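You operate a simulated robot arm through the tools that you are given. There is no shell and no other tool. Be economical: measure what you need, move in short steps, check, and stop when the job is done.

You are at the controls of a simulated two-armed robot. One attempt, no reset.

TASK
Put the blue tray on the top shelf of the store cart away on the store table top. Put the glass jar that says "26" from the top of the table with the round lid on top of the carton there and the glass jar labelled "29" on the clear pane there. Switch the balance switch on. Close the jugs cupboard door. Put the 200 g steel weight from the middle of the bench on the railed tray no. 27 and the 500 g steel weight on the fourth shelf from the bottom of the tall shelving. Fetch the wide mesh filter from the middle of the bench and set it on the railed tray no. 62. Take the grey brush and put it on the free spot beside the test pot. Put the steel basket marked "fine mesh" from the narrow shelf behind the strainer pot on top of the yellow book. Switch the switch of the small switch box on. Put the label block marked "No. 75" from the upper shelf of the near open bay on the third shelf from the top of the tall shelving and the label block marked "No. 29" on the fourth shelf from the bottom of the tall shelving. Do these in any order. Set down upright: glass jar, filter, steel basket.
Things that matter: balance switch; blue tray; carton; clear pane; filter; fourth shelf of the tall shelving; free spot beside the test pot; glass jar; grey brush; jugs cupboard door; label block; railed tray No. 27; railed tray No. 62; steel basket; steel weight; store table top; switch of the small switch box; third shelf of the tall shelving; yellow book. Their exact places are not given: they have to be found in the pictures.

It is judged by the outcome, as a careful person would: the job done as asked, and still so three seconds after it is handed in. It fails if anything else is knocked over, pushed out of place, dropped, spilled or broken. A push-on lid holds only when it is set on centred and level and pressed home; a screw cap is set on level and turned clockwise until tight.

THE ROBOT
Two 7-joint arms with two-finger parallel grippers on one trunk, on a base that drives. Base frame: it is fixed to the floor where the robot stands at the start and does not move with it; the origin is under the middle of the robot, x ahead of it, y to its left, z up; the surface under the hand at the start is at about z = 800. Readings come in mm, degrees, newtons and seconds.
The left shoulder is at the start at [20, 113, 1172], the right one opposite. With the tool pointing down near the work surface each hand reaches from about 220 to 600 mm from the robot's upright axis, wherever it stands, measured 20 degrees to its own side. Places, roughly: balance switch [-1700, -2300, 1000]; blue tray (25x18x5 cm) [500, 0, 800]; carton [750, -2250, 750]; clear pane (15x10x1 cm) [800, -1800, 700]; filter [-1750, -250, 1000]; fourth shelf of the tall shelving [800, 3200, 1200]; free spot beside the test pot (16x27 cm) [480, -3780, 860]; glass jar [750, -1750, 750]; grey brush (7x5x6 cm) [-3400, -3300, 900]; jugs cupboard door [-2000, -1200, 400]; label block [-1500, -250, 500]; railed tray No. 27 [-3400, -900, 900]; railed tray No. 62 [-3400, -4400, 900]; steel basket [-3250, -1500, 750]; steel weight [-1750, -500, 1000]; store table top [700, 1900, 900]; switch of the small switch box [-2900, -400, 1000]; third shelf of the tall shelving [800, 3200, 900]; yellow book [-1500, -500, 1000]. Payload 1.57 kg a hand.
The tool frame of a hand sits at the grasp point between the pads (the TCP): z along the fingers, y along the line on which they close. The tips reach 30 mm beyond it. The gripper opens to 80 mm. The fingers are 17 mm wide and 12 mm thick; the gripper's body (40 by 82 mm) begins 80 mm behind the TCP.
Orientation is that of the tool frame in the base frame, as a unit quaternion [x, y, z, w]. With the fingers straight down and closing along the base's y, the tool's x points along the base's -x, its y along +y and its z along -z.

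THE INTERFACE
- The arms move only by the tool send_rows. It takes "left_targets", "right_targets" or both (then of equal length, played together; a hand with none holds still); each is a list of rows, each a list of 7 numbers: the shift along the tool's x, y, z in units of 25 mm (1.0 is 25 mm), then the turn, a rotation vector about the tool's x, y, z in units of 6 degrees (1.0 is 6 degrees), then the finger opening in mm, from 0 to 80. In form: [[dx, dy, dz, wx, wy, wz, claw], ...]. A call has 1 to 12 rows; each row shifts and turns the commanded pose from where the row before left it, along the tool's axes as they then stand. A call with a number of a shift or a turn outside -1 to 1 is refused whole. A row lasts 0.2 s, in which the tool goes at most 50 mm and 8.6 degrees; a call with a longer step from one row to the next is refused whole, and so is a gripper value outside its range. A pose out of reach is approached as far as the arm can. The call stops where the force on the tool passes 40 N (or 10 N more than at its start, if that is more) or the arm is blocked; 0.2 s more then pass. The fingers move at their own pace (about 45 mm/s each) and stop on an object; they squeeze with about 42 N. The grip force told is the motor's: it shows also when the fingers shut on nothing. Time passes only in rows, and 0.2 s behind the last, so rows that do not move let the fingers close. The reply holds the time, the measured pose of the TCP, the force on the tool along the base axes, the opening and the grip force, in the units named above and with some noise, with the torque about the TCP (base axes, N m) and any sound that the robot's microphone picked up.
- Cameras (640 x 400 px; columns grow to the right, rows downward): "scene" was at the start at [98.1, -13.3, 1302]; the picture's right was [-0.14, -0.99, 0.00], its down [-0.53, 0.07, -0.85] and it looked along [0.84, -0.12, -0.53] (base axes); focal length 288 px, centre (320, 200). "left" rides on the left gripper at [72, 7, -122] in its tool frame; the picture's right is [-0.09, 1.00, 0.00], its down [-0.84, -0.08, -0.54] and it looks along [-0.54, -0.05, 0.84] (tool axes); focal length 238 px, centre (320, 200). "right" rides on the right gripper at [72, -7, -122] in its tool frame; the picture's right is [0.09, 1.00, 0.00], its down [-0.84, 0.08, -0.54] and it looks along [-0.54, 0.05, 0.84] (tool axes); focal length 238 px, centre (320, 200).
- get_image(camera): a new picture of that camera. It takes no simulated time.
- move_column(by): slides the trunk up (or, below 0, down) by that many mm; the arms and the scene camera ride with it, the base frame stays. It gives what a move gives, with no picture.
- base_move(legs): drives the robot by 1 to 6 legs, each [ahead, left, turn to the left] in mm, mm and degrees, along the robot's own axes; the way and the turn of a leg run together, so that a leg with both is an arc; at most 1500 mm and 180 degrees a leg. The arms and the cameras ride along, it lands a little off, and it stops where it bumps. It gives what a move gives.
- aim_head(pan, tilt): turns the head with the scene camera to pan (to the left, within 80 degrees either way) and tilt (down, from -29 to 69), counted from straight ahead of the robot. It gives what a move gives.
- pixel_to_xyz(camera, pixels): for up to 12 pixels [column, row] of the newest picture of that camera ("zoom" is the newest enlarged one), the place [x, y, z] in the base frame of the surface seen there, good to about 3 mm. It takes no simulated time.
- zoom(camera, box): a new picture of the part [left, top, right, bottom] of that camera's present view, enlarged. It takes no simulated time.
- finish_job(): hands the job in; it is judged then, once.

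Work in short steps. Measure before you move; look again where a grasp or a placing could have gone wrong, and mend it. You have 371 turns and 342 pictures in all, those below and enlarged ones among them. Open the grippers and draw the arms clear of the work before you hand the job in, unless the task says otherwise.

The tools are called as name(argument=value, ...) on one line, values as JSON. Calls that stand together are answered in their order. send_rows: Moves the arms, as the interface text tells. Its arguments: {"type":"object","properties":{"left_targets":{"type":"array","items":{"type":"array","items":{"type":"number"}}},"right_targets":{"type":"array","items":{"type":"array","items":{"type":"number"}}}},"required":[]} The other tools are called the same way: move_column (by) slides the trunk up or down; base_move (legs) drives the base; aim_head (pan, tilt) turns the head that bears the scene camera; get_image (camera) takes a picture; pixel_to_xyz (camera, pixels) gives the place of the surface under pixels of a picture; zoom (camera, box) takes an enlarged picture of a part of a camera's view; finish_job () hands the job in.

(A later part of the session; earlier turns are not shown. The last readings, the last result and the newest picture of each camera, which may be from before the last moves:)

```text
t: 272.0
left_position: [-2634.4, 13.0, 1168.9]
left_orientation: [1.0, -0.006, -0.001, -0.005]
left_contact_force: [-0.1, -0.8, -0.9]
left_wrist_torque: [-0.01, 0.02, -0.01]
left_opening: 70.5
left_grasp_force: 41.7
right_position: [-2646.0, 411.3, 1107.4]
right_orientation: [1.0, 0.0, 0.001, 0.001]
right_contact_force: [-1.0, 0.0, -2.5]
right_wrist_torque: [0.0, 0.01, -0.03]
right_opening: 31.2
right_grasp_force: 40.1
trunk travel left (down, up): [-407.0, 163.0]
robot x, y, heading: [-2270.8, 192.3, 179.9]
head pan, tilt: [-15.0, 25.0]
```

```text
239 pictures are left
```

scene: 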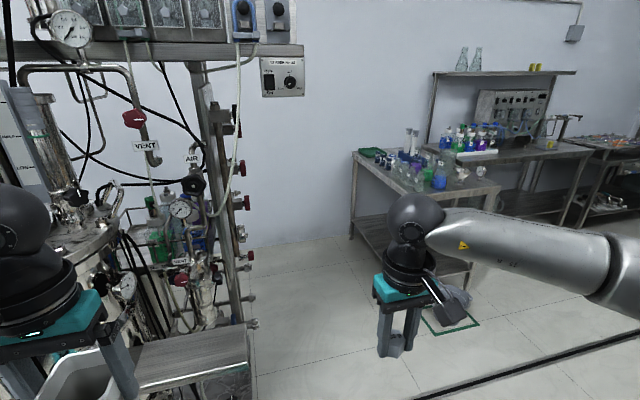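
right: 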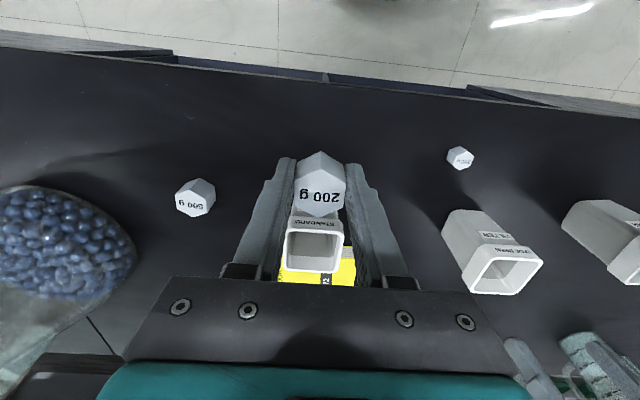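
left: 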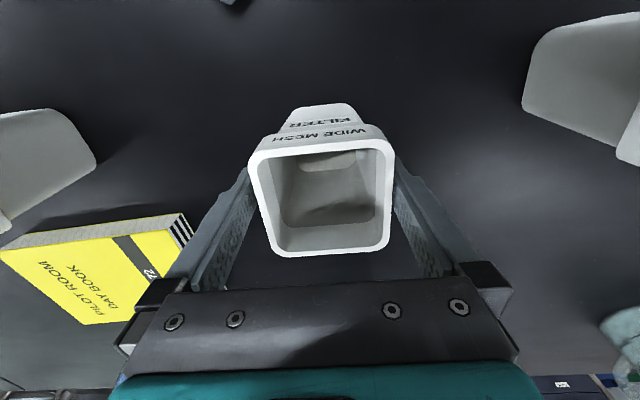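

I see a small box with switch and knob at (283,77). I zoom on it and measure wall and gaps.

zoom(camera="scene", box=[250, 50, 320, 105])

pixel_to_xyz(camera="scene", pixels=[[330, 140], [355, 165], [350, 235], [300, 242], [258, 270], [250, 330], [268, 77], [290, 77], [283, 92], [400, 185], [300, 300], [470, 270]])

```text
7.27 times, centred on (285, 78) of scene
```

zoom: 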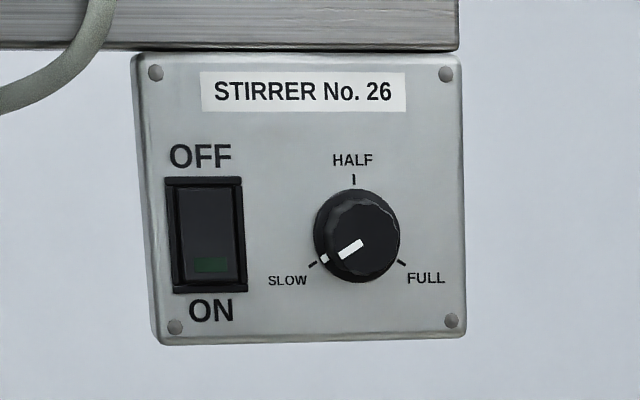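

```text
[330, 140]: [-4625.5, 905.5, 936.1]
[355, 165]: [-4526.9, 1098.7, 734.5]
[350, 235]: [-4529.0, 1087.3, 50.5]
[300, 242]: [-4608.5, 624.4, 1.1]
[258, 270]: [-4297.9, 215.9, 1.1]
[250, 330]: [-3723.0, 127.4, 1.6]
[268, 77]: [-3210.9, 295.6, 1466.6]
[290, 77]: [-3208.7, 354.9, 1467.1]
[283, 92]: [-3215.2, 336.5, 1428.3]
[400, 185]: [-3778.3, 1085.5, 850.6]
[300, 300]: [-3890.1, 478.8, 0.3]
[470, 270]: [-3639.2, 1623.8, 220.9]
```

That box is "STIRRER No. 26". The corridor behind is ~900 mm wide. I check the arm elbows and skid-end protrusions before driving in.

pixel_to_xyz(camera="scene", pixels=[[625, 260], [545, 235], [225, 120], [240, 170], [243, 205], [250, 255], [255, 325], [300, 50], [240, 345], [210, 90], [465, 300], [430, 205]])

aim_head(pan=40, tilt=25)

get_image(camera="scene")

```text
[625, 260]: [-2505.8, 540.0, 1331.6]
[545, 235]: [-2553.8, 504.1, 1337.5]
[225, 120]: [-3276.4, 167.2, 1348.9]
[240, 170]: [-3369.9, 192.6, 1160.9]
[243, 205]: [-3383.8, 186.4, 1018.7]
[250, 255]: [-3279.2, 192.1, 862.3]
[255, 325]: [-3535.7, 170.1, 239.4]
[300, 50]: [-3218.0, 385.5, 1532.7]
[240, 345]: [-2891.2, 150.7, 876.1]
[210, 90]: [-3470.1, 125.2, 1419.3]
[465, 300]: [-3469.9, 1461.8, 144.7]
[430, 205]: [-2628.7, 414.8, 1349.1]
```

```text
t: 273.3
left_position: [-2634.1, 13.1, 1168.7]
left_orientation: [1.0, -0.006, -0.001, -0.005]
left_contact_force: [0.1, -0.2, -0.6]
left_wrist_torque: [-0.02, 0.01, 0.0]
left_opening: 70.4
left_grasp_force: 42.1
right_position: [-2645.4, 411.5, 1107.1]
right_orientation: [1.0, 0.001, 0.001, 0.001]
right_contact_force: [-0.6, -0.5, -1.9]
right_wrist_torque: [0.01, 0.02, -0.02]
right_opening: 30.8
right_grasp_force: 40.6
trunk travel left (down, up): [-407.0, 163.0]
robot x, y, heading: [-2271.1, 192.1, 180.3]
head pan, tilt: [40.0, 25.0]
```

```text
237 pictures are left
```

scene: 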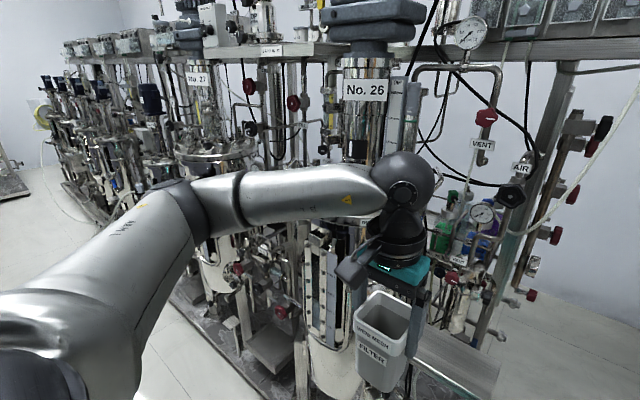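

I lower the trunk 100 and drive round: right 570, then ahead 1830 along y≈760, then turn to face the skids' back.

move_column(by=-100)

base_move(legs=[[0, -570, 0], [1000, 0, 0], [820, 0, 0]])

aim_head(pan=75, tilt=25)

get_image(camera="scene")

```text
t: 274.6
left_position: [-2633.3, 13.2, 1067.6]
left_orientation: [1.0, -0.006, -0.001, -0.006]
left_contact_force: [0.0, -0.2, -0.2]
left_wrist_torque: [0.04, 0.0, -0.01]
left_opening: 70.7
left_grasp_force: 42.3
right_position: [-2645.0, 412.6, 1006.7]
right_orientation: [1.0, 0.0, 0.001, 0.001]
right_contact_force: [0.0, 0.8, -1.3]
right_wrist_torque: [0.01, -0.02, -0.02]
right_opening: 31.4
right_grasp_force: 40.4
trunk travel left (down, up): [-307.0, 263.0]
robot x, y, heading: [-2269.6, 192.2, 180.1]
head pan, tilt: [40.0, 25.0]
```

```text
t: 286.6
left_position: [-4456.5, 589.2, 1067.3]
left_orientation: [1.0, -0.009, -0.001, -0.006]
left_contact_force: [-0.1, -0.3, -1.1]
left_wrist_torque: [-0.03, -0.03, -0.03]
left_opening: 70.6
left_grasp_force: 42.4
right_position: [-4466.3, 988.4, 1006.5]
right_orientation: [1.0, -0.001, 0.001, 0.002]
right_contact_force: [0.1, 0.3, -1.2]
right_wrist_torque: [-0.01, -0.02, -0.03]
right_opening: 31.5
right_grasp_force: 40.0
trunk travel left (down, up): [-307.0, 263.0]
robot x, y, heading: [-4094.6, 768.4, 179.6]
head pan, tilt: [40.0, 25.0]
```

```text
t: 287.6
left_position: [-4456.3, 590.3, 1068.3]
left_orientation: [1.0, -0.009, 0.0, -0.005]
left_contact_force: [0.4, 0.6, 0.0]
left_wrist_torque: [0.0, 0.01, 0.0]
left_opening: 70.5
left_grasp_force: 42.2
right_position: [-4466.5, 987.7, 1007.7]
right_orientation: [1.0, -0.002, 0.0, 0.001]
right_contact_force: [0.2, -0.5, -2.4]
right_wrist_torque: [0.0, -0.02, -0.04]
right_opening: 31.2
right_grasp_force: 39.9
trunk travel left (down, up): [-307.0, 263.0]
robot x, y, heading: [-4090.7, 764.1, 179.7]
head pan, tilt: [75.0, 25.0]
```

```text
236 pictures are left
```

scene: 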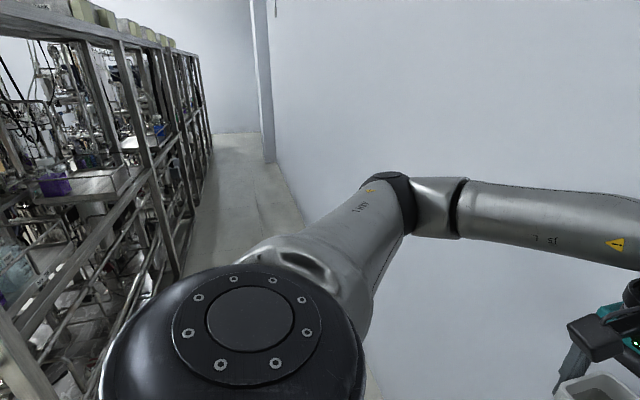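

A walkway behind the skids with open back frames. I measure its width and the frame bars.

pixel_to_xyz(camera="scene", pixels=[[180, 270], [205, 160], [300, 215], [270, 160], [262, 130], [150, 190], [100, 185], [170, 140], [120, 235], [60, 320], [130, 130], [110, 70]])

zoom(camera="scene", box=[0, 20, 220, 280])

```text
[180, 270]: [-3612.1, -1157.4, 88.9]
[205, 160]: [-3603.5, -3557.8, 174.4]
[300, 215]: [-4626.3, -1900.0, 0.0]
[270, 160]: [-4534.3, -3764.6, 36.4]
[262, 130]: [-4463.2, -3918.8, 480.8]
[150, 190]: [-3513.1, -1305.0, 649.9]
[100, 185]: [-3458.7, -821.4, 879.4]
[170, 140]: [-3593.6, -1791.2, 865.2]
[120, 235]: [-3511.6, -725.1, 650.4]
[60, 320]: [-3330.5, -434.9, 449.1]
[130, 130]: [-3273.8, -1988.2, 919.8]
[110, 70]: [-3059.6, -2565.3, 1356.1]
```

```text
1.54 times, centred on (110, 150) of scene
```

zoom: 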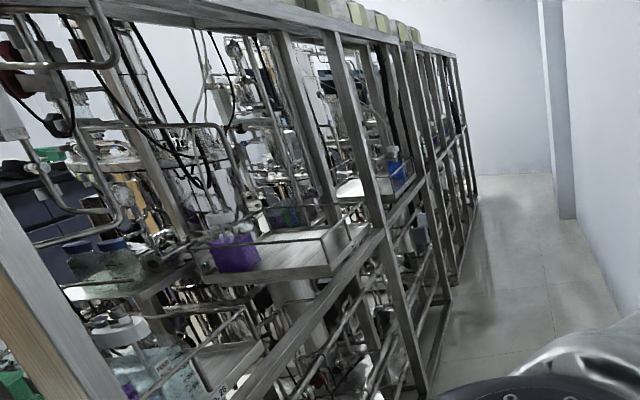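

Corridor is ~1 m wide, frame back at x≈−3610. I turn to face the skids' back and move along to y≈−850.

base_move(legs=[[0, 0, -180], [-30, 0, 0], [0, -1500, 0], [0, -60, 0]])

aim_head(pan=0, tilt=30)

get_image(camera="scene")

```text
t: 303.4
left_position: [-3775.8, -616.5, 1067.8]
left_orientation: [0.013, 1.0, -0.005, 0.002]
left_contact_force: [0.0, 0.0, -1.0]
left_wrist_torque: [-0.01, 0.01, 0.03]
left_opening: 70.6
left_grasp_force: 41.9
right_position: [-3768.6, -1014.1, 1007.9]
right_orientation: [0.006, 1.0, 0.002, -0.001]
right_contact_force: [-0.1, -0.2, -2.4]
right_wrist_torque: [0.03, -0.01, -0.01]
right_opening: 31.4
right_grasp_force: 39.9
trunk travel left (down, up): [-307.0, 263.0]
robot x, y, heading: [-4137.9, -788.6, -0.8]
head pan, tilt: [75.0, 25.0]
```

```text
t: 304.9
left_position: [-3775.2, -614.8, 1067.4]
left_orientation: [0.012, 1.0, -0.005, 0.001]
left_contact_force: [0.0, 0.4, -0.1]
left_wrist_torque: [-0.06, 0.03, -0.02]
left_opening: 70.8
left_grasp_force: 42.1
right_position: [-3769.1, -1015.0, 1007.8]
right_orientation: [0.007, 1.0, 0.001, -0.001]
right_contact_force: [0.2, -0.3, -1.3]
right_wrist_torque: [0.02, 0.01, 0.02]
right_opening: 31.5
right_grasp_force: 39.7
trunk travel left (down, up): [-307.0, 263.0]
robot x, y, heading: [-4139.7, -789.1, -0.6]
head pan, tilt: [0.0, 30.0]
```

```text
234 pictures are left
```

scene: 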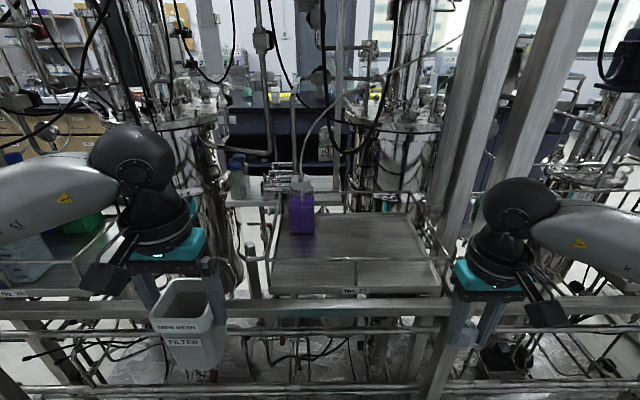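

Tray "No. 27" is right ahead with free space. I zoom and measure.

zoom(camera="scene", box=[250, 180, 460, 320])

pixel_to_xyz(camera="scene", pixels=[[350, 265], [350, 245], [350, 230], [275, 293], [435, 293], [415, 215], [285, 215], [355, 292], [350, 257], [330, 310], [430, 310], [455, 250]])

```text
2.86 times, centred on (355, 250) of scene
```

zoom: 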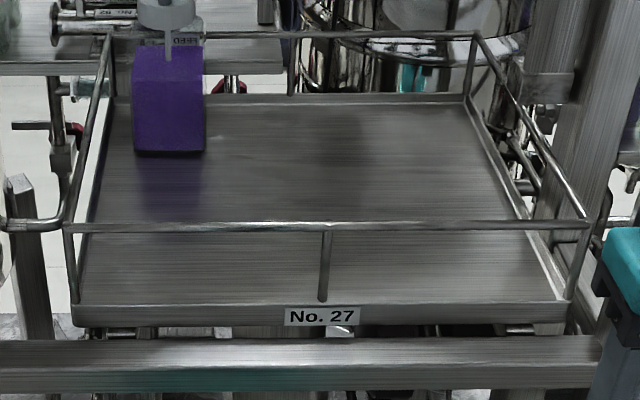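

```text
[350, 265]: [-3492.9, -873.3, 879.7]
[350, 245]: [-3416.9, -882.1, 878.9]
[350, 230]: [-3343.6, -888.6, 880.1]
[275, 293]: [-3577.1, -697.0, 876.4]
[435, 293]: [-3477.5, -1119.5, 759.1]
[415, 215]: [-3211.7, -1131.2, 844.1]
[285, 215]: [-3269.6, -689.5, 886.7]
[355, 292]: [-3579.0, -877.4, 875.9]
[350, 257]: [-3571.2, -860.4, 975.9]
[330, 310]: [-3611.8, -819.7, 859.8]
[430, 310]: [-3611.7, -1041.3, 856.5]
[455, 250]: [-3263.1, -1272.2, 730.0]
```

I measure the frame posts at right for forearm clearance.

pixel_to_xyz(camera="scene", pixels=[[470, 150], [480, 80], [440, 250], [430, 340], [520, 120], [555, 50], [250, 270], [340, 100], [265, 60], [460, 200]])

```text
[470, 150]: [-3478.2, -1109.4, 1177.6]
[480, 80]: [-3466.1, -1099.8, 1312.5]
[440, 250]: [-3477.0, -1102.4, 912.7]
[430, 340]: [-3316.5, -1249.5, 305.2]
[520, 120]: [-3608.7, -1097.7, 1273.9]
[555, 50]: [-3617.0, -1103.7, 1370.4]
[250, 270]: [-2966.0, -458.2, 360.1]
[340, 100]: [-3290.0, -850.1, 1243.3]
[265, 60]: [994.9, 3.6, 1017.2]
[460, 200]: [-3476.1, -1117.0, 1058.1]
```

Posts have edges at y≈−1078. I pull the left hand back, raise the right, drive 110 ahead and 140 left, then reach in.

send_rows(left_targets=[[0.9, 0.3, 0, 0, 0, 0, 50], [0.9, 0.3, 0, 0, 0, 0, 50], [0.9, 0.3, 0, 0, 0, 0, 50]], right_targets=[[0, 0, -1, 0, 0, 0, 15], [0, 0, -0.8, 0, 0, 0, 15], [0, 0, 0, 0, 0, 0, 15]])

base_move(legs=[[0, 140, 0], [110, 0, 0]])

send_rows(right_targets=[[-0.95, 0, 0, 0, 0, 0, 15], [-0.95, 0, 0, 0, 0, 0, 15], [-0.95, 0, 0, 0, 0, 0, 15], [-0.95, 0, 0, 0, 0, 0, 15], [-0.95, 0, 0, 0, 0, 0, 15], [-0.95, 0, 0, 0, 0, 0, 15], [-0.95, 0, 0, 0, 0, 0, 15], [-0.95, 0, 0, 0, 0, 0, 15]])

get_image(camera="scene")

```text
t: 305.7
left_position: [-3844.0, -591.0, 1067.2]
left_orientation: [0.013, 1.0, -0.005, 0.001]
left_contact_force: [0.2, 0.3, -0.8]
left_wrist_torque: [0.02, -0.03, -0.02]
left_opening: 70.5
left_grasp_force: 42.1
right_position: [-3769.4, -1012.8, 1052.6]
right_orientation: [0.007, 1.0, 0.001, -0.001]
right_contact_force: [-0.2, 1.3, -1.4]
right_wrist_torque: [0.02, 0.0, 0.02]
right_opening: 31.4
right_grasp_force: 40.6
trunk travel left (down, up): [-307.0, 263.0]
robot x, y, heading: [-4144.3, -790.1, -0.9]
head pan, tilt: [0.0, 30.0]
```

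```text
t: 307.8
left_position: [-3732.0, -454.0, 1066.8]
left_orientation: [0.012, 1.0, -0.006, 0.001]
left_contact_force: [1.0, -0.9, -0.5]
left_wrist_torque: [-0.01, 0.02, -0.01]
left_opening: 70.6
left_grasp_force: 41.5
right_position: [-3655.4, -874.9, 1050.9]
right_orientation: [0.005, 1.0, 0.001, -0.002]
right_contact_force: [-0.7, -0.3, -1.1]
right_wrist_torque: [0.05, 0.04, -0.03]
right_opening: 31.5
right_grasp_force: 40.0
trunk travel left (down, up): [-307.0, 263.0]
robot x, y, heading: [-4029.8, -647.5, -0.8]
head pan, tilt: [0.0, 30.0]
```

```text
t: 309.6
left_position: [-3732.2, -452.4, 1066.6]
left_orientation: [0.012, 1.0, -0.005, 0.001]
left_contact_force: [0.1, 0.7, -1.1]
left_wrist_torque: [0.01, -0.02, 0.01]
left_opening: 70.7
left_grasp_force: 42.2
right_position: [-3465.4, -877.4, 1050.0]
right_orientation: [0.005, 1.0, 0.0, -0.001]
right_contact_force: [0.2, -0.2, -1.6]
right_wrist_torque: [0.0, 0.04, 0.0]
right_opening: 31.5
right_grasp_force: 40.0
trunk travel left (down, up): [-307.0, 263.0]
robot x, y, heading: [-4028.8, -651.6, -0.6]
head pan, tilt: [0.0, 30.0]
```

```text
232 pictures are left
```

scene: 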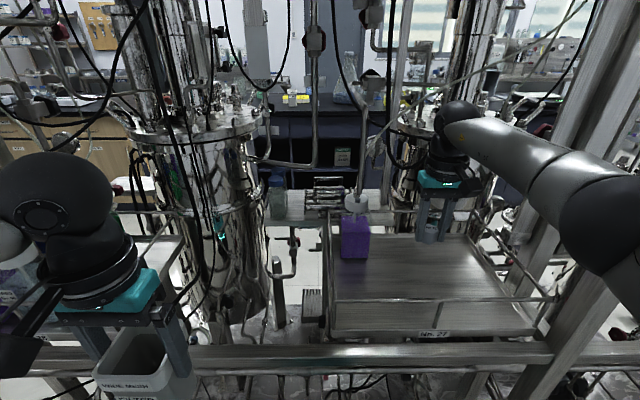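

The hand is over the tray. I lower to z≈915 and check force.

send_rows(right_targets=[[0, 0, 0.9, 0, 0, 0, 15], [0, 0, 0.9, 0, 0, 0, 15], [0, 0, 0.9, 0, 0, 0, 15], [0, 0, 0.9, 0, 0, 0, 15], [0, 0, 0.9, 0, 0, 0, 15], [0, 0, 0.8, 0, 0, 0, 15], [0, 0, 0.1, 0, 0, 0, 15], [0, 0, 0, 0, 0, 0, 15]])

```text
t: 311.4
left_position: [-3732.4, -454.4, 1067.5]
left_orientation: [0.012, 1.0, -0.005, 0.001]
left_contact_force: [0.1, 0.3, 0.0]
left_wrist_torque: [0.01, -0.03, 0.02]
left_opening: 70.7
left_grasp_force: 41.8
right_position: [-3468.0, -878.1, 915.0]
right_orientation: [0.006, 1.0, 0.001, 0.0]
right_contact_force: [0.0, 0.1, -2.3]
right_wrist_torque: [0.0, 0.01, -0.03]
right_opening: 31.5
right_grasp_force: 40.6
trunk travel left (down, up): [-307.0, 263.0]
robot x, y, heading: [-4032.1, -650.0, -0.7]
head pan, tilt: [0.0, 30.0]
```

I lower the last 2–3 mm, open, and withdraw upward.

send_rows(right_targets=[[0, 0, 0.06, 0, 0, 0, 15], [0, 0, 0.05, 0, 0, 0, 15], [0, 0, 0, 0, 0, 0, 45], [0, 0, 0, 0, 0, 0, 70], [0, 0, 0, 0, 0, 0, 70], [0, 0, -0.5, 0, 0, 0, 70], [0, 0, -1, 0, 0, 0, 70], [0, 0, -1, 0, 0, 0, 70], [0, 0, -1, 0, 0, 0, 70], [0, 0, -1, 0, 0, 0, 70], [0, 0, -1, 0, 0, 0, 70], [0, 0, -0.5, 0, 0, 0, 70]])

get_image(camera="right")

```text
t: 314.0
left_position: [-3734.3, -453.8, 1066.6]
left_orientation: [0.011, 1.0, -0.006, 0.001]
left_contact_force: [0.8, 0.2, -0.7]
left_wrist_torque: [-0.02, 0.01, 0.01]
left_opening: 70.6
left_grasp_force: 42.1
right_position: [-3466.3, -878.0, 1063.6]
right_orientation: [0.005, 1.0, 0.001, -0.001]
right_contact_force: [0.2, -0.4, 1.0]
right_wrist_torque: [0.01, 0.0, -0.02]
right_opening: 70.1
right_grasp_force: 0.1
trunk travel left (down, up): [-307.0, 263.0]
robot x, y, heading: [-4031.8, -650.7, -0.6]
head pan, tilt: [0.0, 30.0]
```

```text
231 pictures are left
```

right: 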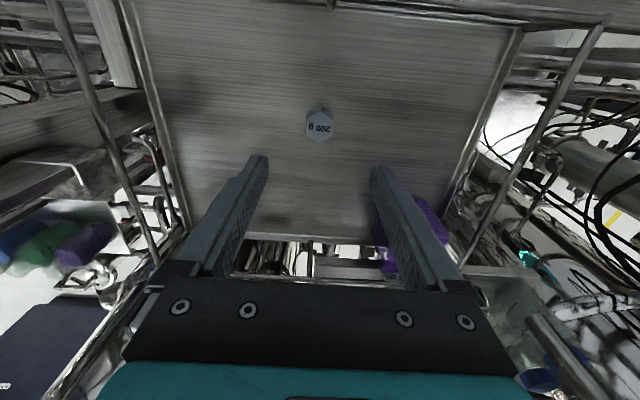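

The 200 g weight stands on tray 27. I retract and drive south along the corridor to y≈−4300.

send_rows(right_targets=[[0.95, 0, 0, 0, 0, 0, 70], [0.95, 0, 0, 0, 0, 0, 70], [0.95, 0, 0, 0, 0, 0, 70], [0.95, 0, 0, 0, 0, 0, 70], [0.95, 0, 0, 0, 0, 0, 70], [0.95, 0, 0, 0, 0, 0, 70], [0.95, 0, 0, 0, 0, 0, 70], [0.95, 0, 0, 0, 0, 0, 70], [0.95, 0, 0, 0, 0, 0, 70]])

base_move(legs=[[-60, 0, 0.7], [0, -1500, 0], [0, -1500, 0], [0, -500, 0]])

get_image(camera="scene")

```text
t: 316.0
left_position: [-3732.8, -453.9, 1067.7]
left_orientation: [0.012, 1.0, -0.005, 0.001]
left_contact_force: [-0.1, 0.0, -0.5]
left_wrist_torque: [0.05, 0.01, 0.0]
left_opening: 70.6
left_grasp_force: 41.7
right_position: [-3681.1, -875.0, 1063.6]
right_orientation: [0.006, 1.0, 0.001, -0.001]
right_contact_force: [-0.3, -0.4, -0.7]
right_wrist_torque: [-0.05, -0.03, 0.0]
right_opening: 70.3
right_grasp_force: 0.0
trunk travel left (down, up): [-307.0, 263.0]
robot x, y, heading: [-4031.0, -650.5, -0.7]
head pan, tilt: [0.0, 30.0]
```

```text
t: 333.5
left_position: [-3770.1, -3938.5, 1066.8]
left_orientation: [0.004, 1.0, -0.005, 0.001]
left_contact_force: [-0.3, -0.2, -1.5]
left_wrist_torque: [0.01, -0.01, -0.03]
left_opening: 70.2
left_grasp_force: 41.5
right_position: [-3711.2, -4359.2, 1065.3]
right_orientation: [-0.002, 1.0, 0.001, -0.001]
right_contact_force: [0.3, -1.1, -0.4]
right_wrist_torque: [-0.01, 0.02, 0.03]
right_opening: 69.9
right_grasp_force: 0.2
trunk travel left (down, up): [-307.0, 263.0]
robot x, y, heading: [-4064.8, -4136.5, 0.2]
head pan, tilt: [0.0, 30.0]
```

```text
230 pictures are left
```

scene: 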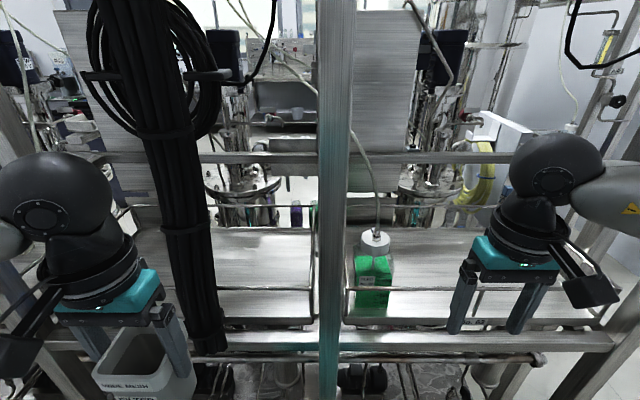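

Two trays here, split by a post. I zoom to read their labels.

zoom(camera="scene", box=[190, 220, 330, 370])

zoom(camera="scene", box=[330, 210, 620, 370])

pixel_to_xyz(camera="scene", pixels=[[430, 300], [430, 260], [430, 240], [420, 288], [370, 285], [560, 300], [335, 200], [320, 340], [265, 280], [440, 325], [430, 340], [600, 220]])

```text
2.67 times, centred on (260, 295) of scene
```

zoom: 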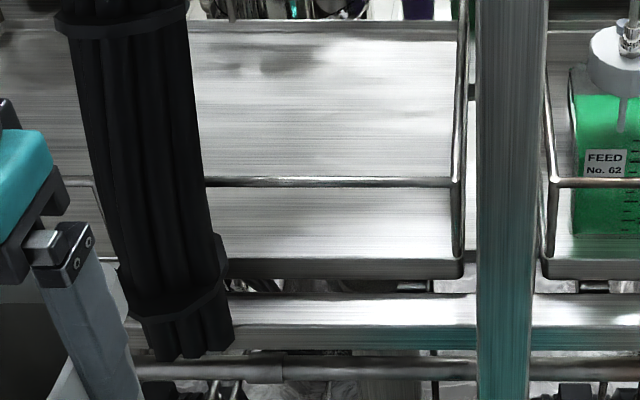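

```text
2.21 times, centred on (475, 290) of scene
```

zoom: 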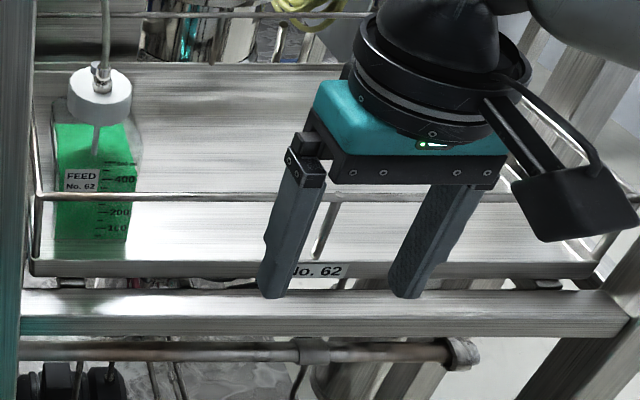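

```text
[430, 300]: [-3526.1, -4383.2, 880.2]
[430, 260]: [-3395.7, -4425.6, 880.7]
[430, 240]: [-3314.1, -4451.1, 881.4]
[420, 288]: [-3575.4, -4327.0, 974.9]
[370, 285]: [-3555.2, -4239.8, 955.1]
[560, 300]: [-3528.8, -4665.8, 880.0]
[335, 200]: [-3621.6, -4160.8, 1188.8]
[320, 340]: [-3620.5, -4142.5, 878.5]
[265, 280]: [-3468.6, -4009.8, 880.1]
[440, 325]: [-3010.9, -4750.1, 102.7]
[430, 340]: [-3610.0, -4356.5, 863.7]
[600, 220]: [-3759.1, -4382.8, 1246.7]
```

Right tray is "No. 62", floor z 880, free around (−3430,−4390). I check room to my right before shifting.

aim_head(pan=-70, tilt=25)

get_image(camera="scene")

```text
t: 334.9
left_position: [-3769.8, -3937.8, 1066.8]
left_orientation: [0.004, 1.0, -0.005, 0.002]
left_contact_force: [-0.2, -0.7, -1.2]
left_wrist_torque: [-0.03, -0.02, -0.02]
left_opening: 70.8
left_grasp_force: 41.7
right_position: [-3710.9, -4359.8, 1063.4]
right_orientation: [-0.002, 1.0, 0.001, -0.002]
right_contact_force: [-0.3, -1.3, 0.1]
right_wrist_torque: [0.03, -0.01, -0.04]
right_opening: 70.1
right_grasp_force: 0.1
trunk travel left (down, up): [-307.0, 263.0]
robot x, y, heading: [-4064.1, -4136.3, 0.3]
head pan, tilt: [-70.0, 25.0]
```

```text
227 pictures are left
```

scene: 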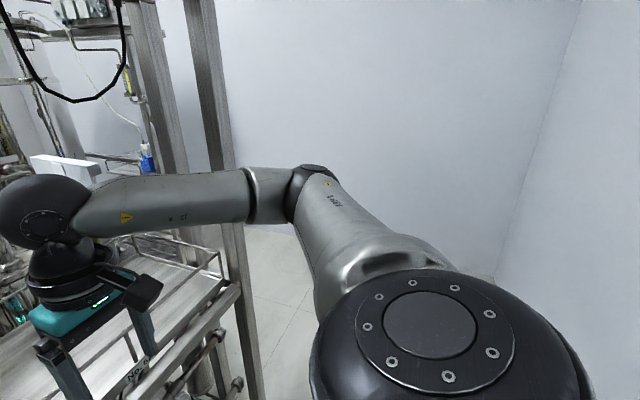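

pixel_to_xyz(camera="scene", pixels=[[400, 120], [280, 260], [490, 270], [235, 320], [150, 100], [215, 120], [310, 175], [225, 370]])

```text
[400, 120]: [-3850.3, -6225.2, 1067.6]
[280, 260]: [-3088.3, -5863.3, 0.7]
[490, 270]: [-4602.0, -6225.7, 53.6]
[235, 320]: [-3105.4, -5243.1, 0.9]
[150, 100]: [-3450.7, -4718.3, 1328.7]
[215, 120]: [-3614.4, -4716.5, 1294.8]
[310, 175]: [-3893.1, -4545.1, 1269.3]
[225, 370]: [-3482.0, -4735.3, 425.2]
```

Plenty of room. I pull the right hand back, raise 50, go right 370 and ahead 60, then reach the left hand over the rail.

send_rows(right_targets=[[1, 0, 0, 0, 0, 0, 70], [1, 0, 0, 0, 0, 0, 70], [1, 0, 0, 0, 0, 0, 70], [0.6, 0, 0, 0, 0, 0, 70]])

move_column(by=50)

base_move(legs=[[0, -370, 0], [60, 0, 0]])

aim_head(pan=10, tilt=35)

get_image(camera="scene")

```text
t: 335.9
left_position: [-3771.3, -3938.5, 1067.3]
left_orientation: [0.005, 1.0, -0.005, 0.001]
left_contact_force: [-0.3, 0.0, -0.5]
left_wrist_torque: [-0.03, 0.03, 0.01]
left_opening: 70.4
left_grasp_force: 42.4
right_position: [-3803.1, -4360.2, 1064.3]
right_orientation: [-0.001, 1.0, 0.001, -0.001]
right_contact_force: [0.4, -0.5, 0.3]
right_wrist_torque: [-0.04, -0.01, 0.0]
right_opening: 70.2
right_grasp_force: 0.0
trunk travel left (down, up): [-307.0, 263.0]
robot x, y, heading: [-4064.8, -4139.4, -0.1]
head pan, tilt: [-70.0, 25.0]
```

```text
t: 336.9
left_position: [-3769.1, -3939.3, 1116.4]
left_orientation: [0.005, 1.0, -0.005, 0.001]
left_contact_force: [-0.1, 0.2, -0.5]
left_wrist_torque: [0.01, 0.02, 0.02]
left_opening: 70.5
left_grasp_force: 42.1
right_position: [-3802.3, -4360.6, 1114.1]
right_orientation: [-0.002, 1.0, 0.0, -0.001]
right_contact_force: [0.3, -0.6, 0.4]
right_wrist_torque: [0.02, 0.0, 0.02]
right_opening: 69.9
right_grasp_force: 0.1
trunk travel left (down, up): [-357.0, 213.0]
robot x, y, heading: [-4062.2, -4143.0, 0.3]
head pan, tilt: [-70.0, 25.0]
```

```text
t: 339.8
left_position: [-3708.8, -4306.3, 1117.3]
left_orientation: [0.004, 1.0, -0.006, 0.0]
left_contact_force: [-0.3, 0.9, -1.4]
left_wrist_torque: [-0.03, 0.03, 0.0]
left_opening: 70.3
left_grasp_force: 41.9
right_position: [-3741.0, -4729.6, 1113.3]
right_orientation: [-0.002, 1.0, 0.001, -0.002]
right_contact_force: [0.2, -1.5, -0.3]
right_wrist_torque: [0.01, 0.04, -0.01]
right_opening: 70.1
right_grasp_force: 0.0
trunk travel left (down, up): [-357.0, 213.0]
robot x, y, heading: [-4005.3, -4512.0, 0.3]
head pan, tilt: [-70.0, 25.0]
```

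```text
t: 341.3
left_position: [-3709.3, -4306.8, 1117.6]
left_orientation: [0.006, 1.0, -0.005, 0.001]
left_contact_force: [0.0, 0.1, -1.6]
left_wrist_torque: [-0.01, -0.01, 0.05]
left_opening: 70.3
left_grasp_force: 42.0
right_position: [-3741.1, -4729.3, 1115.0]
right_orientation: [-0.001, 1.0, 0.0, -0.001]
right_contact_force: [0.2, -0.8, 0.2]
right_wrist_torque: [0.0, 0.01, 0.0]
right_opening: 70.1
right_grasp_force: 0.0
trunk travel left (down, up): [-357.0, 213.0]
robot x, y, heading: [-4006.1, -4512.0, 0.1]
head pan, tilt: [10.0, 35.0]
```

```text
226 pictures are left
```

scene: 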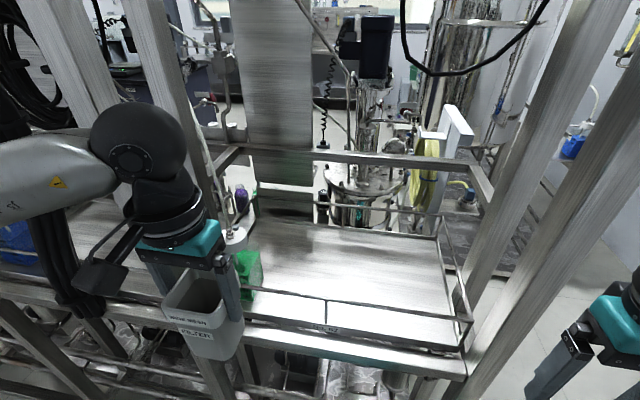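

To keep the forearm clear of the post and bottle hose I shift another 90 right, then reach in.

base_move(legs=[[0, -95, 0]])

send_rows(left_targets=[[-1, 0, 0, 0, 0, 0, 50], [-1, 0, 0, 0, 0, 0, 50], [-1, 0, 0, 0, 0, 0, 50], [-1, 0, 0, 0, 0, 0, 50], [-1, 0, 0, 0, 0, 0, 50], [-1, 0, 0, 0, 0, 0, 50]])

get_image(camera="scene")

```text
t: 342.4
left_position: [-3709.2, -4402.9, 1117.5]
left_orientation: [0.004, 1.0, -0.004, 0.001]
left_contact_force: [0.8, -0.7, -0.5]
left_wrist_torque: [0.05, -0.03, -0.02]
left_opening: 70.9
left_grasp_force: 42.0
right_position: [-3740.7, -4824.7, 1114.2]
right_orientation: [-0.002, 1.0, 0.001, -0.001]
right_contact_force: [-0.1, -0.4, -0.2]
right_wrist_torque: [0.02, -0.02, -0.02]
right_opening: 70.1
right_grasp_force: 0.1
trunk travel left (down, up): [-357.0, 213.0]
robot x, y, heading: [-4003.1, -4603.7, 0.4]
head pan, tilt: [10.0, 35.0]
```

```text
t: 343.8
left_position: [-3558.3, -4404.1, 1117.7]
left_orientation: [0.005, 1.0, -0.005, 0.001]
left_contact_force: [-0.3, -0.1, -0.2]
left_wrist_torque: [-0.05, 0.0, 0.0]
left_opening: 70.8
left_grasp_force: 42.2
right_position: [-3739.8, -4824.5, 1113.8]
right_orientation: [-0.002, 1.0, 0.001, -0.001]
right_contact_force: [0.3, 0.4, 1.1]
right_wrist_torque: [-0.03, 0.02, 0.01]
right_opening: 70.3
right_grasp_force: 0.1
trunk travel left (down, up): [-357.0, 213.0]
robot x, y, heading: [-4005.2, -4601.9, 0.2]
head pan, tilt: [10.0, 35.0]
```

```text
225 pictures are left
```

scene: 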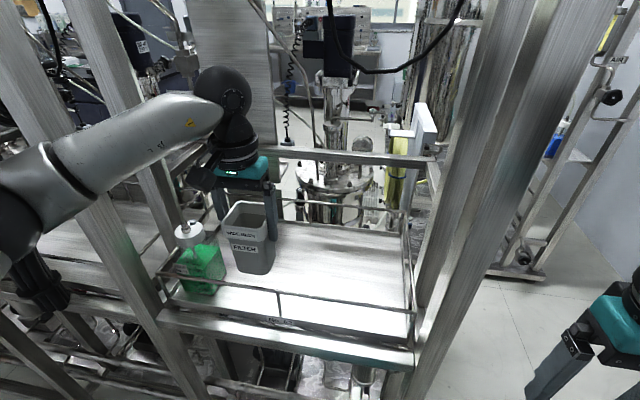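

pixel_to_xyz(camera="scene", pixels=[[130, 130], [165, 115], [95, 165], [60, 180], [118, 80], [85, 60], [140, 250], [190, 225], [212, 70]])

```text
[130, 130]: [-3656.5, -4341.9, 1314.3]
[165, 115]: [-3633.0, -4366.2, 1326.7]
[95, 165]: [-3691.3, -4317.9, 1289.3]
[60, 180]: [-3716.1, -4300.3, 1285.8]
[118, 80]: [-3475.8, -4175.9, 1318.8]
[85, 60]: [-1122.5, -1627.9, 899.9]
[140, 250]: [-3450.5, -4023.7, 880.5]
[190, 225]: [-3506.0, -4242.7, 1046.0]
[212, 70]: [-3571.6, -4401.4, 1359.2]
```

Plenty of clearance. I reach 105 further and lower toward the tray floor.

send_rows(left_targets=[[-1, 0, 0, 0, 0, 0, 50], [-1, 0, 0, 0, 0, 0, 50], [-1, 0, 0, 0, 0, 0, 50], [-1, 0, 0, 0, 0, 0, 50], [0, 0, 1, 0, 0, 0, 50], [0, 0, 1, 0, 0, 0, 50], [0, 0, 1, 0, 0, 0, 50], [0, 0, 1, 0, 0, 0, 50], [0, 0, 1, 0, 0, 0, 50], [0, 0, 0, 0, 0, 0, 50]])

get_image(camera="scene")

```text
t: 346.0
left_position: [-3458.8, -4405.8, 992.2]
left_orientation: [0.004, 1.0, -0.006, 0.001]
left_contact_force: [-0.2, -0.4, -0.7]
left_wrist_torque: [0.01, -0.04, 0.0]
left_opening: 70.6
left_grasp_force: 42.1
right_position: [-3740.1, -4823.9, 1114.1]
right_orientation: [-0.002, 1.0, 0.001, -0.001]
right_contact_force: [-0.4, 1.2, -1.0]
right_wrist_torque: [-0.03, 0.01, 0.0]
right_opening: 70.1
right_grasp_force: 0.1
trunk travel left (down, up): [-357.0, 213.0]
robot x, y, heading: [-4000.7, -4602.0, 0.1]
head pan, tilt: [10.0, 35.0]
```

```text
224 pictures are left
```

scene: 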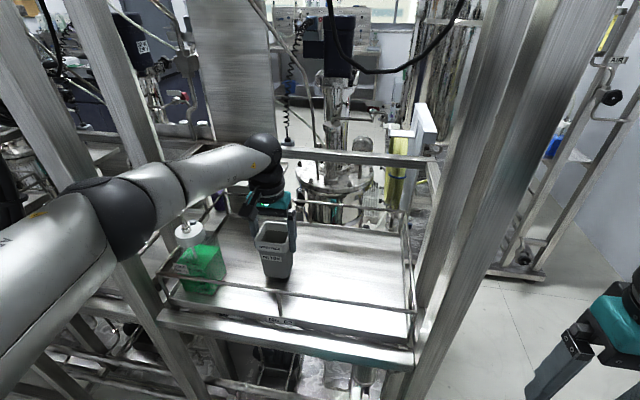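

I lower the last ~9 mm in small steps.

send_rows(left_targets=[[0, 0, 0.2, 0, 0, 0, 50], [0, 0, 0.08, 0, 0, 0, 50], [0, 0, 0.06, 0, 0, 0, 50], [0, 0, 0, 0, 0, 0, 50]])

```text
t: 347.0
left_position: [-3459.7, -4405.2, 984.0]
left_orientation: [0.004, 1.0, -0.005, 0.001]
left_contact_force: [0.8, -0.2, 0.2]
left_wrist_torque: [0.02, -0.03, 0.04]
left_opening: 70.8
left_grasp_force: 42.0
right_position: [-3741.4, -4824.0, 1113.7]
right_orientation: [-0.002, 1.0, 0.001, -0.001]
right_contact_force: [0.2, -1.0, 0.4]
right_wrist_torque: [0.0, -0.01, -0.01]
right_opening: 69.9
right_grasp_force: 0.0
trunk travel left (down, up): [-357.0, 213.0]
robot x, y, heading: [-4002.5, -4604.7, 0.3]
head pan, tilt: [10.0, 35.0]
```

At floor height (force now ≈0). I open, rise and withdraw.

send_rows(left_targets=[[0, 0, 0.03, 0, 0, 0, 60], [0, 0, 0, 0, 0, 0, 80], [0, 0, 0, 0, 0, 0, 80], [0, 0, -0.6, 0, 0, 0, 80], [0, 0, -1, 0, 0, 0, 80], [0, 0, -1, 0, 0, 0, 80], [0, 0, -1, 0, 0, 0, 80], [0, 0, -1, 0, 0, 0, 80], [0, 0, -0.8, 0, 0, 0, 80]])

send_rows(left_targets=[[1, 0, 0, 0, 0, 0, 80], [1, 0, 0, 0, 0, 0, 80], [1, 0, 0, 0, 0, 0, 80], [1, 0, 0, 0, 0, 0, 80], [1, 0, 0, 0, 0, 0, 80], [1, 0, 0, 0, 0, 0, 80], [1, 0, 0, 0, 0, 0, 80], [1, 0, 0, 0, 0, 0, 80], [1, 0, 0, 0, 0, 0, 80]])

get_image(camera="scene")

```text
t: 349.0
left_position: [-3459.3, -4404.3, 1119.2]
left_orientation: [0.004, 1.0, -0.005, 0.001]
left_contact_force: [-0.8, 0.9, 0.3]
left_wrist_torque: [-0.01, 0.04, 0.03]
left_opening: 80.0
left_grasp_force: 0.0
right_position: [-3740.7, -4823.6, 1113.5]
right_orientation: [-0.002, 1.0, 0.001, -0.001]
right_contact_force: [-0.7, -0.2, 0.9]
right_wrist_torque: [0.01, 0.01, 0.0]
right_opening: 70.1
right_grasp_force: 0.1
trunk travel left (down, up): [-357.0, 213.0]
robot x, y, heading: [-4001.2, -4601.6, 0.1]
head pan, tilt: [10.0, 35.0]
```

```text
t: 351.0
left_position: [-3685.5, -4402.9, 1117.5]
left_orientation: [0.004, 1.0, -0.005, 0.001]
left_contact_force: [-0.3, 0.6, -0.3]
left_wrist_torque: [0.0, -0.01, -0.02]
left_opening: 80.1
left_grasp_force: 0.1
right_position: [-3741.8, -4823.8, 1114.6]
right_orientation: [-0.003, 1.0, 0.001, -0.001]
right_contact_force: [-0.5, 0.2, 1.0]
right_wrist_torque: [-0.01, 0.02, -0.03]
right_opening: 70.1
right_grasp_force: 0.0
trunk travel left (down, up): [-357.0, 213.0]
robot x, y, heading: [-4004.1, -4601.8, 0.2]
head pan, tilt: [10.0, 35.0]
```

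```text
223 pictures are left
```

scene: 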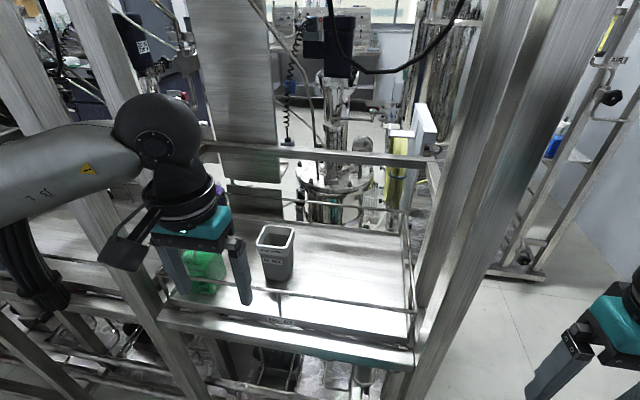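

Filter stands on tray 62. Next the grey brush near (−3400,−3300): I move along the corridor there.

base_move(legs=[[-60, 0, 0], [0, 1250, 0]])

aim_head(pan=0, tilt=30)

get_image(camera="scene")

```text
t: 357.9
left_position: [-3751.1, -3157.5, 1116.8]
left_orientation: [0.003, 1.0, -0.005, 0.001]
left_contact_force: [-0.5, 0.3, -0.5]
left_wrist_torque: [0.01, 0.05, -0.01]
left_opening: 80.0
left_grasp_force: 0.1
right_position: [-3805.5, -3579.4, 1115.5]
right_orientation: [-0.004, 1.0, 0.0, 0.0]
right_contact_force: [0.3, -0.4, 0.6]
right_wrist_torque: [-0.02, 0.01, -0.02]
right_opening: 70.1
right_grasp_force: 0.1
trunk travel left (down, up): [-357.0, 213.0]
robot x, y, heading: [-4067.6, -3357.5, 0.4]
head pan, tilt: [10.0, 35.0]
```

```text
t: 358.6
left_position: [-3750.9, -3157.6, 1117.2]
left_orientation: [0.004, 1.0, -0.004, 0.001]
left_contact_force: [-0.2, 0.5, -0.5]
left_wrist_torque: [0.0, 0.02, 0.0]
left_opening: 79.8
left_grasp_force: 0.1
right_position: [-3806.2, -3579.9, 1114.8]
right_orientation: [-0.004, 1.0, 0.001, -0.002]
right_contact_force: [0.2, -0.4, 0.5]
right_wrist_torque: [0.0, -0.01, 0.0]
right_opening: 69.9
right_grasp_force: 0.1
trunk travel left (down, up): [-357.0, 213.0]
robot x, y, heading: [-4073.9, -3361.4, 0.3]
head pan, tilt: [0.0, 30.0]
```

```text
222 pictures are left
```

scene: 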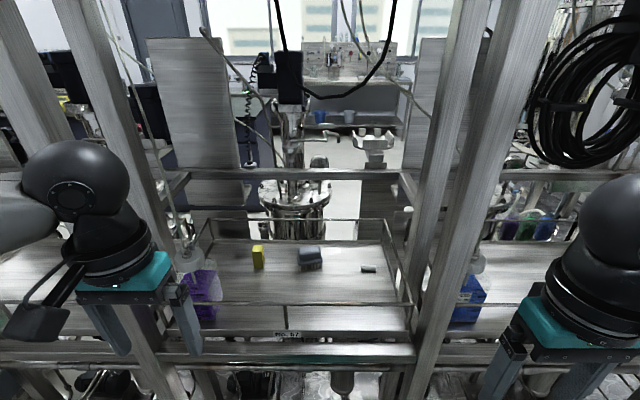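

A grey block at (310,258) on tray 57. I zoom and measure.

zoom(camera="scene", box=[220, 220, 400, 320])

pixel_to_xyz(camera="scene", pixels=[[300, 252], [320, 248], [310, 256], [300, 268], [321, 266], [310, 262], [258, 245], [370, 268], [350, 285], [350, 303]])

```text
3.56 times, centred on (310, 270) of scene
```

zoom: 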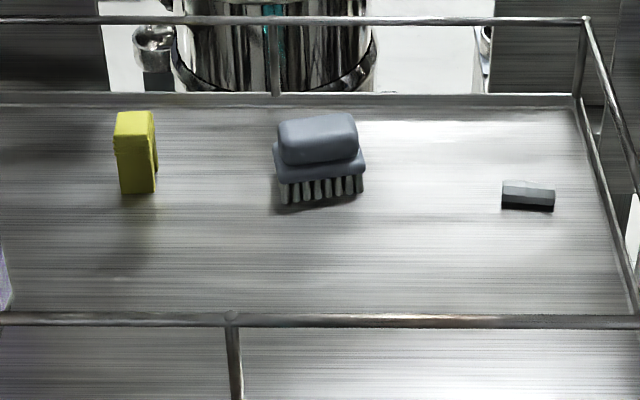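

```text
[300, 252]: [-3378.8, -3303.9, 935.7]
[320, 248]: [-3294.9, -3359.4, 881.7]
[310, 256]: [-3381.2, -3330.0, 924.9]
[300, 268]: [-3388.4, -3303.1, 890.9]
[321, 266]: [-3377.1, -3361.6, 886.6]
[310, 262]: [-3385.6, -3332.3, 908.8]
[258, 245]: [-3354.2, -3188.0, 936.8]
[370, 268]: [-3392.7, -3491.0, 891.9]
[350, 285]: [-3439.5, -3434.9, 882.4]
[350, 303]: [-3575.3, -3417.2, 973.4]
```

Brush centre ≈ (−3357,−3332), 70 mm along y, top ≈940. I pull the left hand back and drive left 170, ahead 140 for the right hand.

send_rows(left_targets=[[1, 0.5, 0, 0, 0, 0, 80], [1, 0.5, 0, 0, 0, 0, 80], [1, 0.5, 0, 0, 0, 0, 80], [0, 0, 0, 0, 0, 0, 80]], right_targets=[[0, 0.8, 0, 0, 0, 0, 80], [0, 0.8, 0, 0, 0, 0, 80], [0, 0.8, 0, 0, 0, 0, 80], [0, 0.7, 0, 0, 0, 0, 80]])

base_move(legs=[[0, 170, 0], [140, 0, 0]])

send_rows(right_targets=[[-1, 0, 0, 0, 0, 0, 80], [-1, 0, 0, 0, 0, 0, 80], [-1, 0, 0, 0, 0, 0, 80], [-1, 0, 0, 0, 0, 0, 80], [-1, 0, 0, 0, 0, 0, 80], [-1, 0, 0, 0, 0, 0, 80], [-1, 0, 0, 0, 0, 0, 80], [-1, 0, 0, 0, 0, 0, 80], [-1, 0, 0, 0, 0, 0, 80], [-1, 0, 0, 0, 0, 0, 80], [-1, 0, 0, 0, 0, 0, 80]])

get_image(camera="right")

get_image(camera="scene")

```text
t: 359.6
left_position: [-3825.4, -3118.9, 1117.4]
left_orientation: [0.003, 1.0, -0.005, 0.001]
left_contact_force: [-0.3, -0.3, -0.5]
left_wrist_torque: [-0.02, 0.02, -0.02]
left_opening: 79.9
left_grasp_force: 0.1
right_position: [-3804.9, -3500.3, 1114.6]
right_orientation: [-0.003, 1.0, 0.0, -0.001]
right_contact_force: [0.3, -1.3, -0.5]
right_wrist_torque: [-0.01, 0.03, 0.0]
right_opening: 80.0
right_grasp_force: 0.0
trunk travel left (down, up): [-357.0, 213.0]
robot x, y, heading: [-4067.2, -3359.8, 0.3]
head pan, tilt: [0.0, 30.0]
```

```text
t: 362.0
left_position: [-3686.6, -2948.8, 1115.7]
left_orientation: [0.004, 1.0, -0.005, -0.001]
left_contact_force: [-0.5, -0.3, 0.0]
left_wrist_torque: [-0.02, 0.0, 0.0]
left_opening: 80.1
left_grasp_force: 0.0
right_position: [-3666.3, -3330.6, 1114.8]
right_orientation: [-0.003, 1.0, 0.001, -0.002]
right_contact_force: [0.1, 0.3, 0.4]
right_wrist_torque: [0.0, -0.01, -0.01]
right_opening: 80.1
right_grasp_force: 0.0
trunk travel left (down, up): [-357.0, 213.0]
robot x, y, heading: [-3930.2, -3190.1, 0.4]
head pan, tilt: [0.0, 30.0]
```

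```text
t: 364.4
left_position: [-3686.8, -2947.9, 1117.0]
left_orientation: [0.002, 1.0, -0.005, 0.001]
left_contact_force: [0.7, 0.1, 0.3]
left_wrist_torque: [0.0, -0.02, -0.01]
left_opening: 80.2
left_grasp_force: 0.0
right_position: [-3391.9, -3329.4, 1112.9]
right_orientation: [-0.005, 1.0, 0.0, -0.001]
right_contact_force: [-0.6, 0.1, 0.5]
right_wrist_torque: [0.03, 0.03, 0.0]
right_opening: 80.2
right_grasp_force: 0.0
trunk travel left (down, up): [-357.0, 213.0]
robot x, y, heading: [-3932.3, -3188.8, -0.1]
head pan, tilt: [0.0, 30.0]
```

```text
220 pictures are left
```

right: 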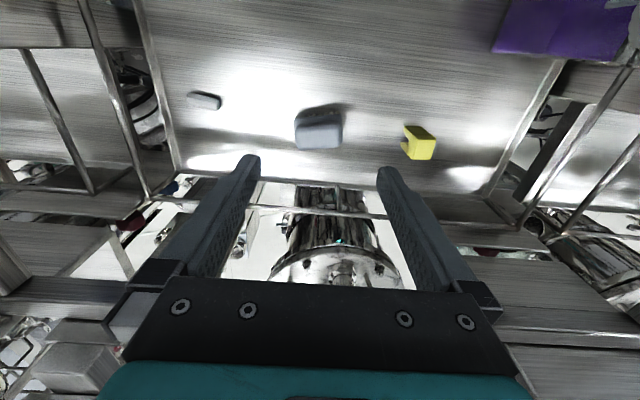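

```text
219 pictures are left
```

scene: 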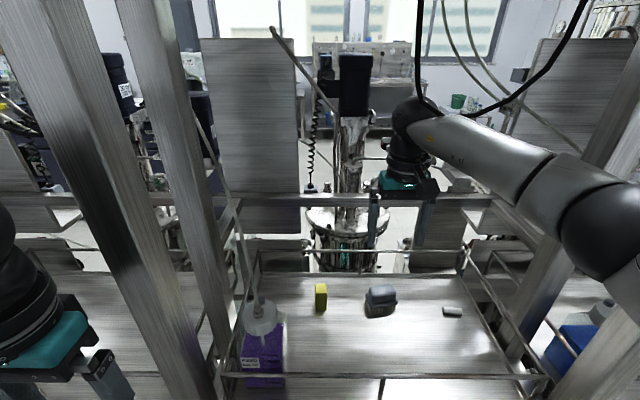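

I measure the brush in the right picture.

pixel_to_xyz(camera="right", pixels=[[320, 130], [300, 132], [341, 128], [320, 115], [320, 145], [300, 145], [345, 105]])

zoom(camera="right", box=[270, 80, 370, 170])

```text
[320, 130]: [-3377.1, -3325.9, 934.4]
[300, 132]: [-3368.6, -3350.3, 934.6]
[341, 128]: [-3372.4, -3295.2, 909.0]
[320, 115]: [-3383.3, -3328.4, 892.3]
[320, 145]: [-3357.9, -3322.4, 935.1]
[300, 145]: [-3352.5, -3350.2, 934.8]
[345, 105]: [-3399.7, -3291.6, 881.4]
```

```text
4.44 times, centred on (320, 125) of right
```

zoom: 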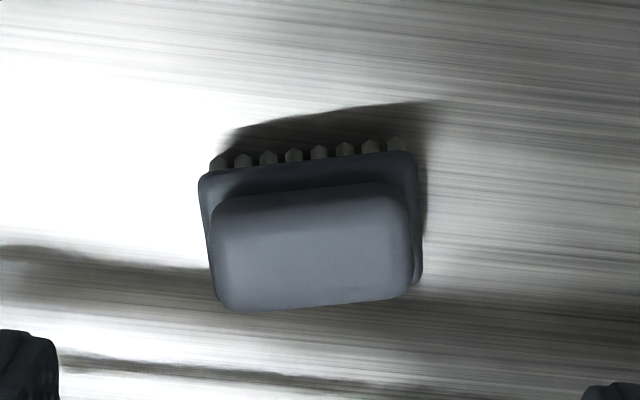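

Handle centre ≈ (−3367,−3326). I shift 25 mm, go down to z≈932 and grip.

send_rows(right_targets=[[-1, 0.14, 0, 0, 0, 0, 80], [0, 0, 1, 0, 0, 0, 80], [0, 0, 1, 0, 0, 0, 80], [0, 0, 1, 0, 0, 0, 80], [0, 0, 1, 0, 0, 0, 80], [0, 0, 1, 0, 0, 0, 80], [0, 0, 1, 0, 0, 0, 80], [0, 0, 0.5, 0, 0, 0, 80], [0, 0, 0, 0, 0, 0, 80]])

get_image(camera="right")

```text
t: 366.4
left_position: [-3686.7, -2948.1, 1117.2]
left_orientation: [0.004, 1.0, -0.006, 0.002]
left_contact_force: [0.4, 1.2, 0.3]
left_wrist_torque: [0.03, -0.01, -0.01]
left_opening: 79.9
left_grasp_force: 0.1
right_position: [-3369.6, -3324.8, 950.9]
right_orientation: [-0.003, 1.0, 0.001, -0.001]
right_contact_force: [1.0, 0.5, 0.5]
right_wrist_torque: [0.01, -0.01, 0.0]
right_opening: 79.9
right_grasp_force: 0.1
trunk travel left (down, up): [-357.0, 213.0]
robot x, y, heading: [-3934.3, -3188.7, 0.3]
head pan, tilt: [0.0, 30.0]
```

```text
217 pictures are left
```

right: 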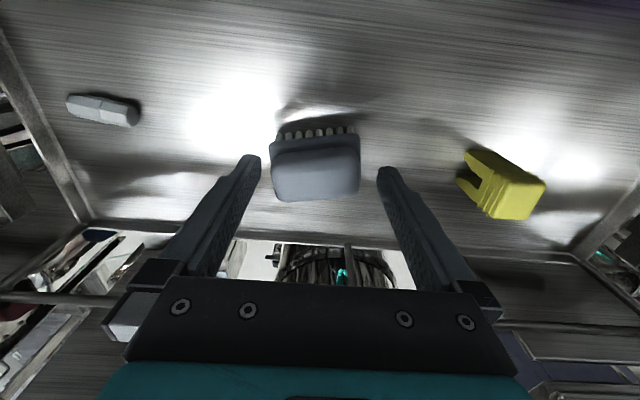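

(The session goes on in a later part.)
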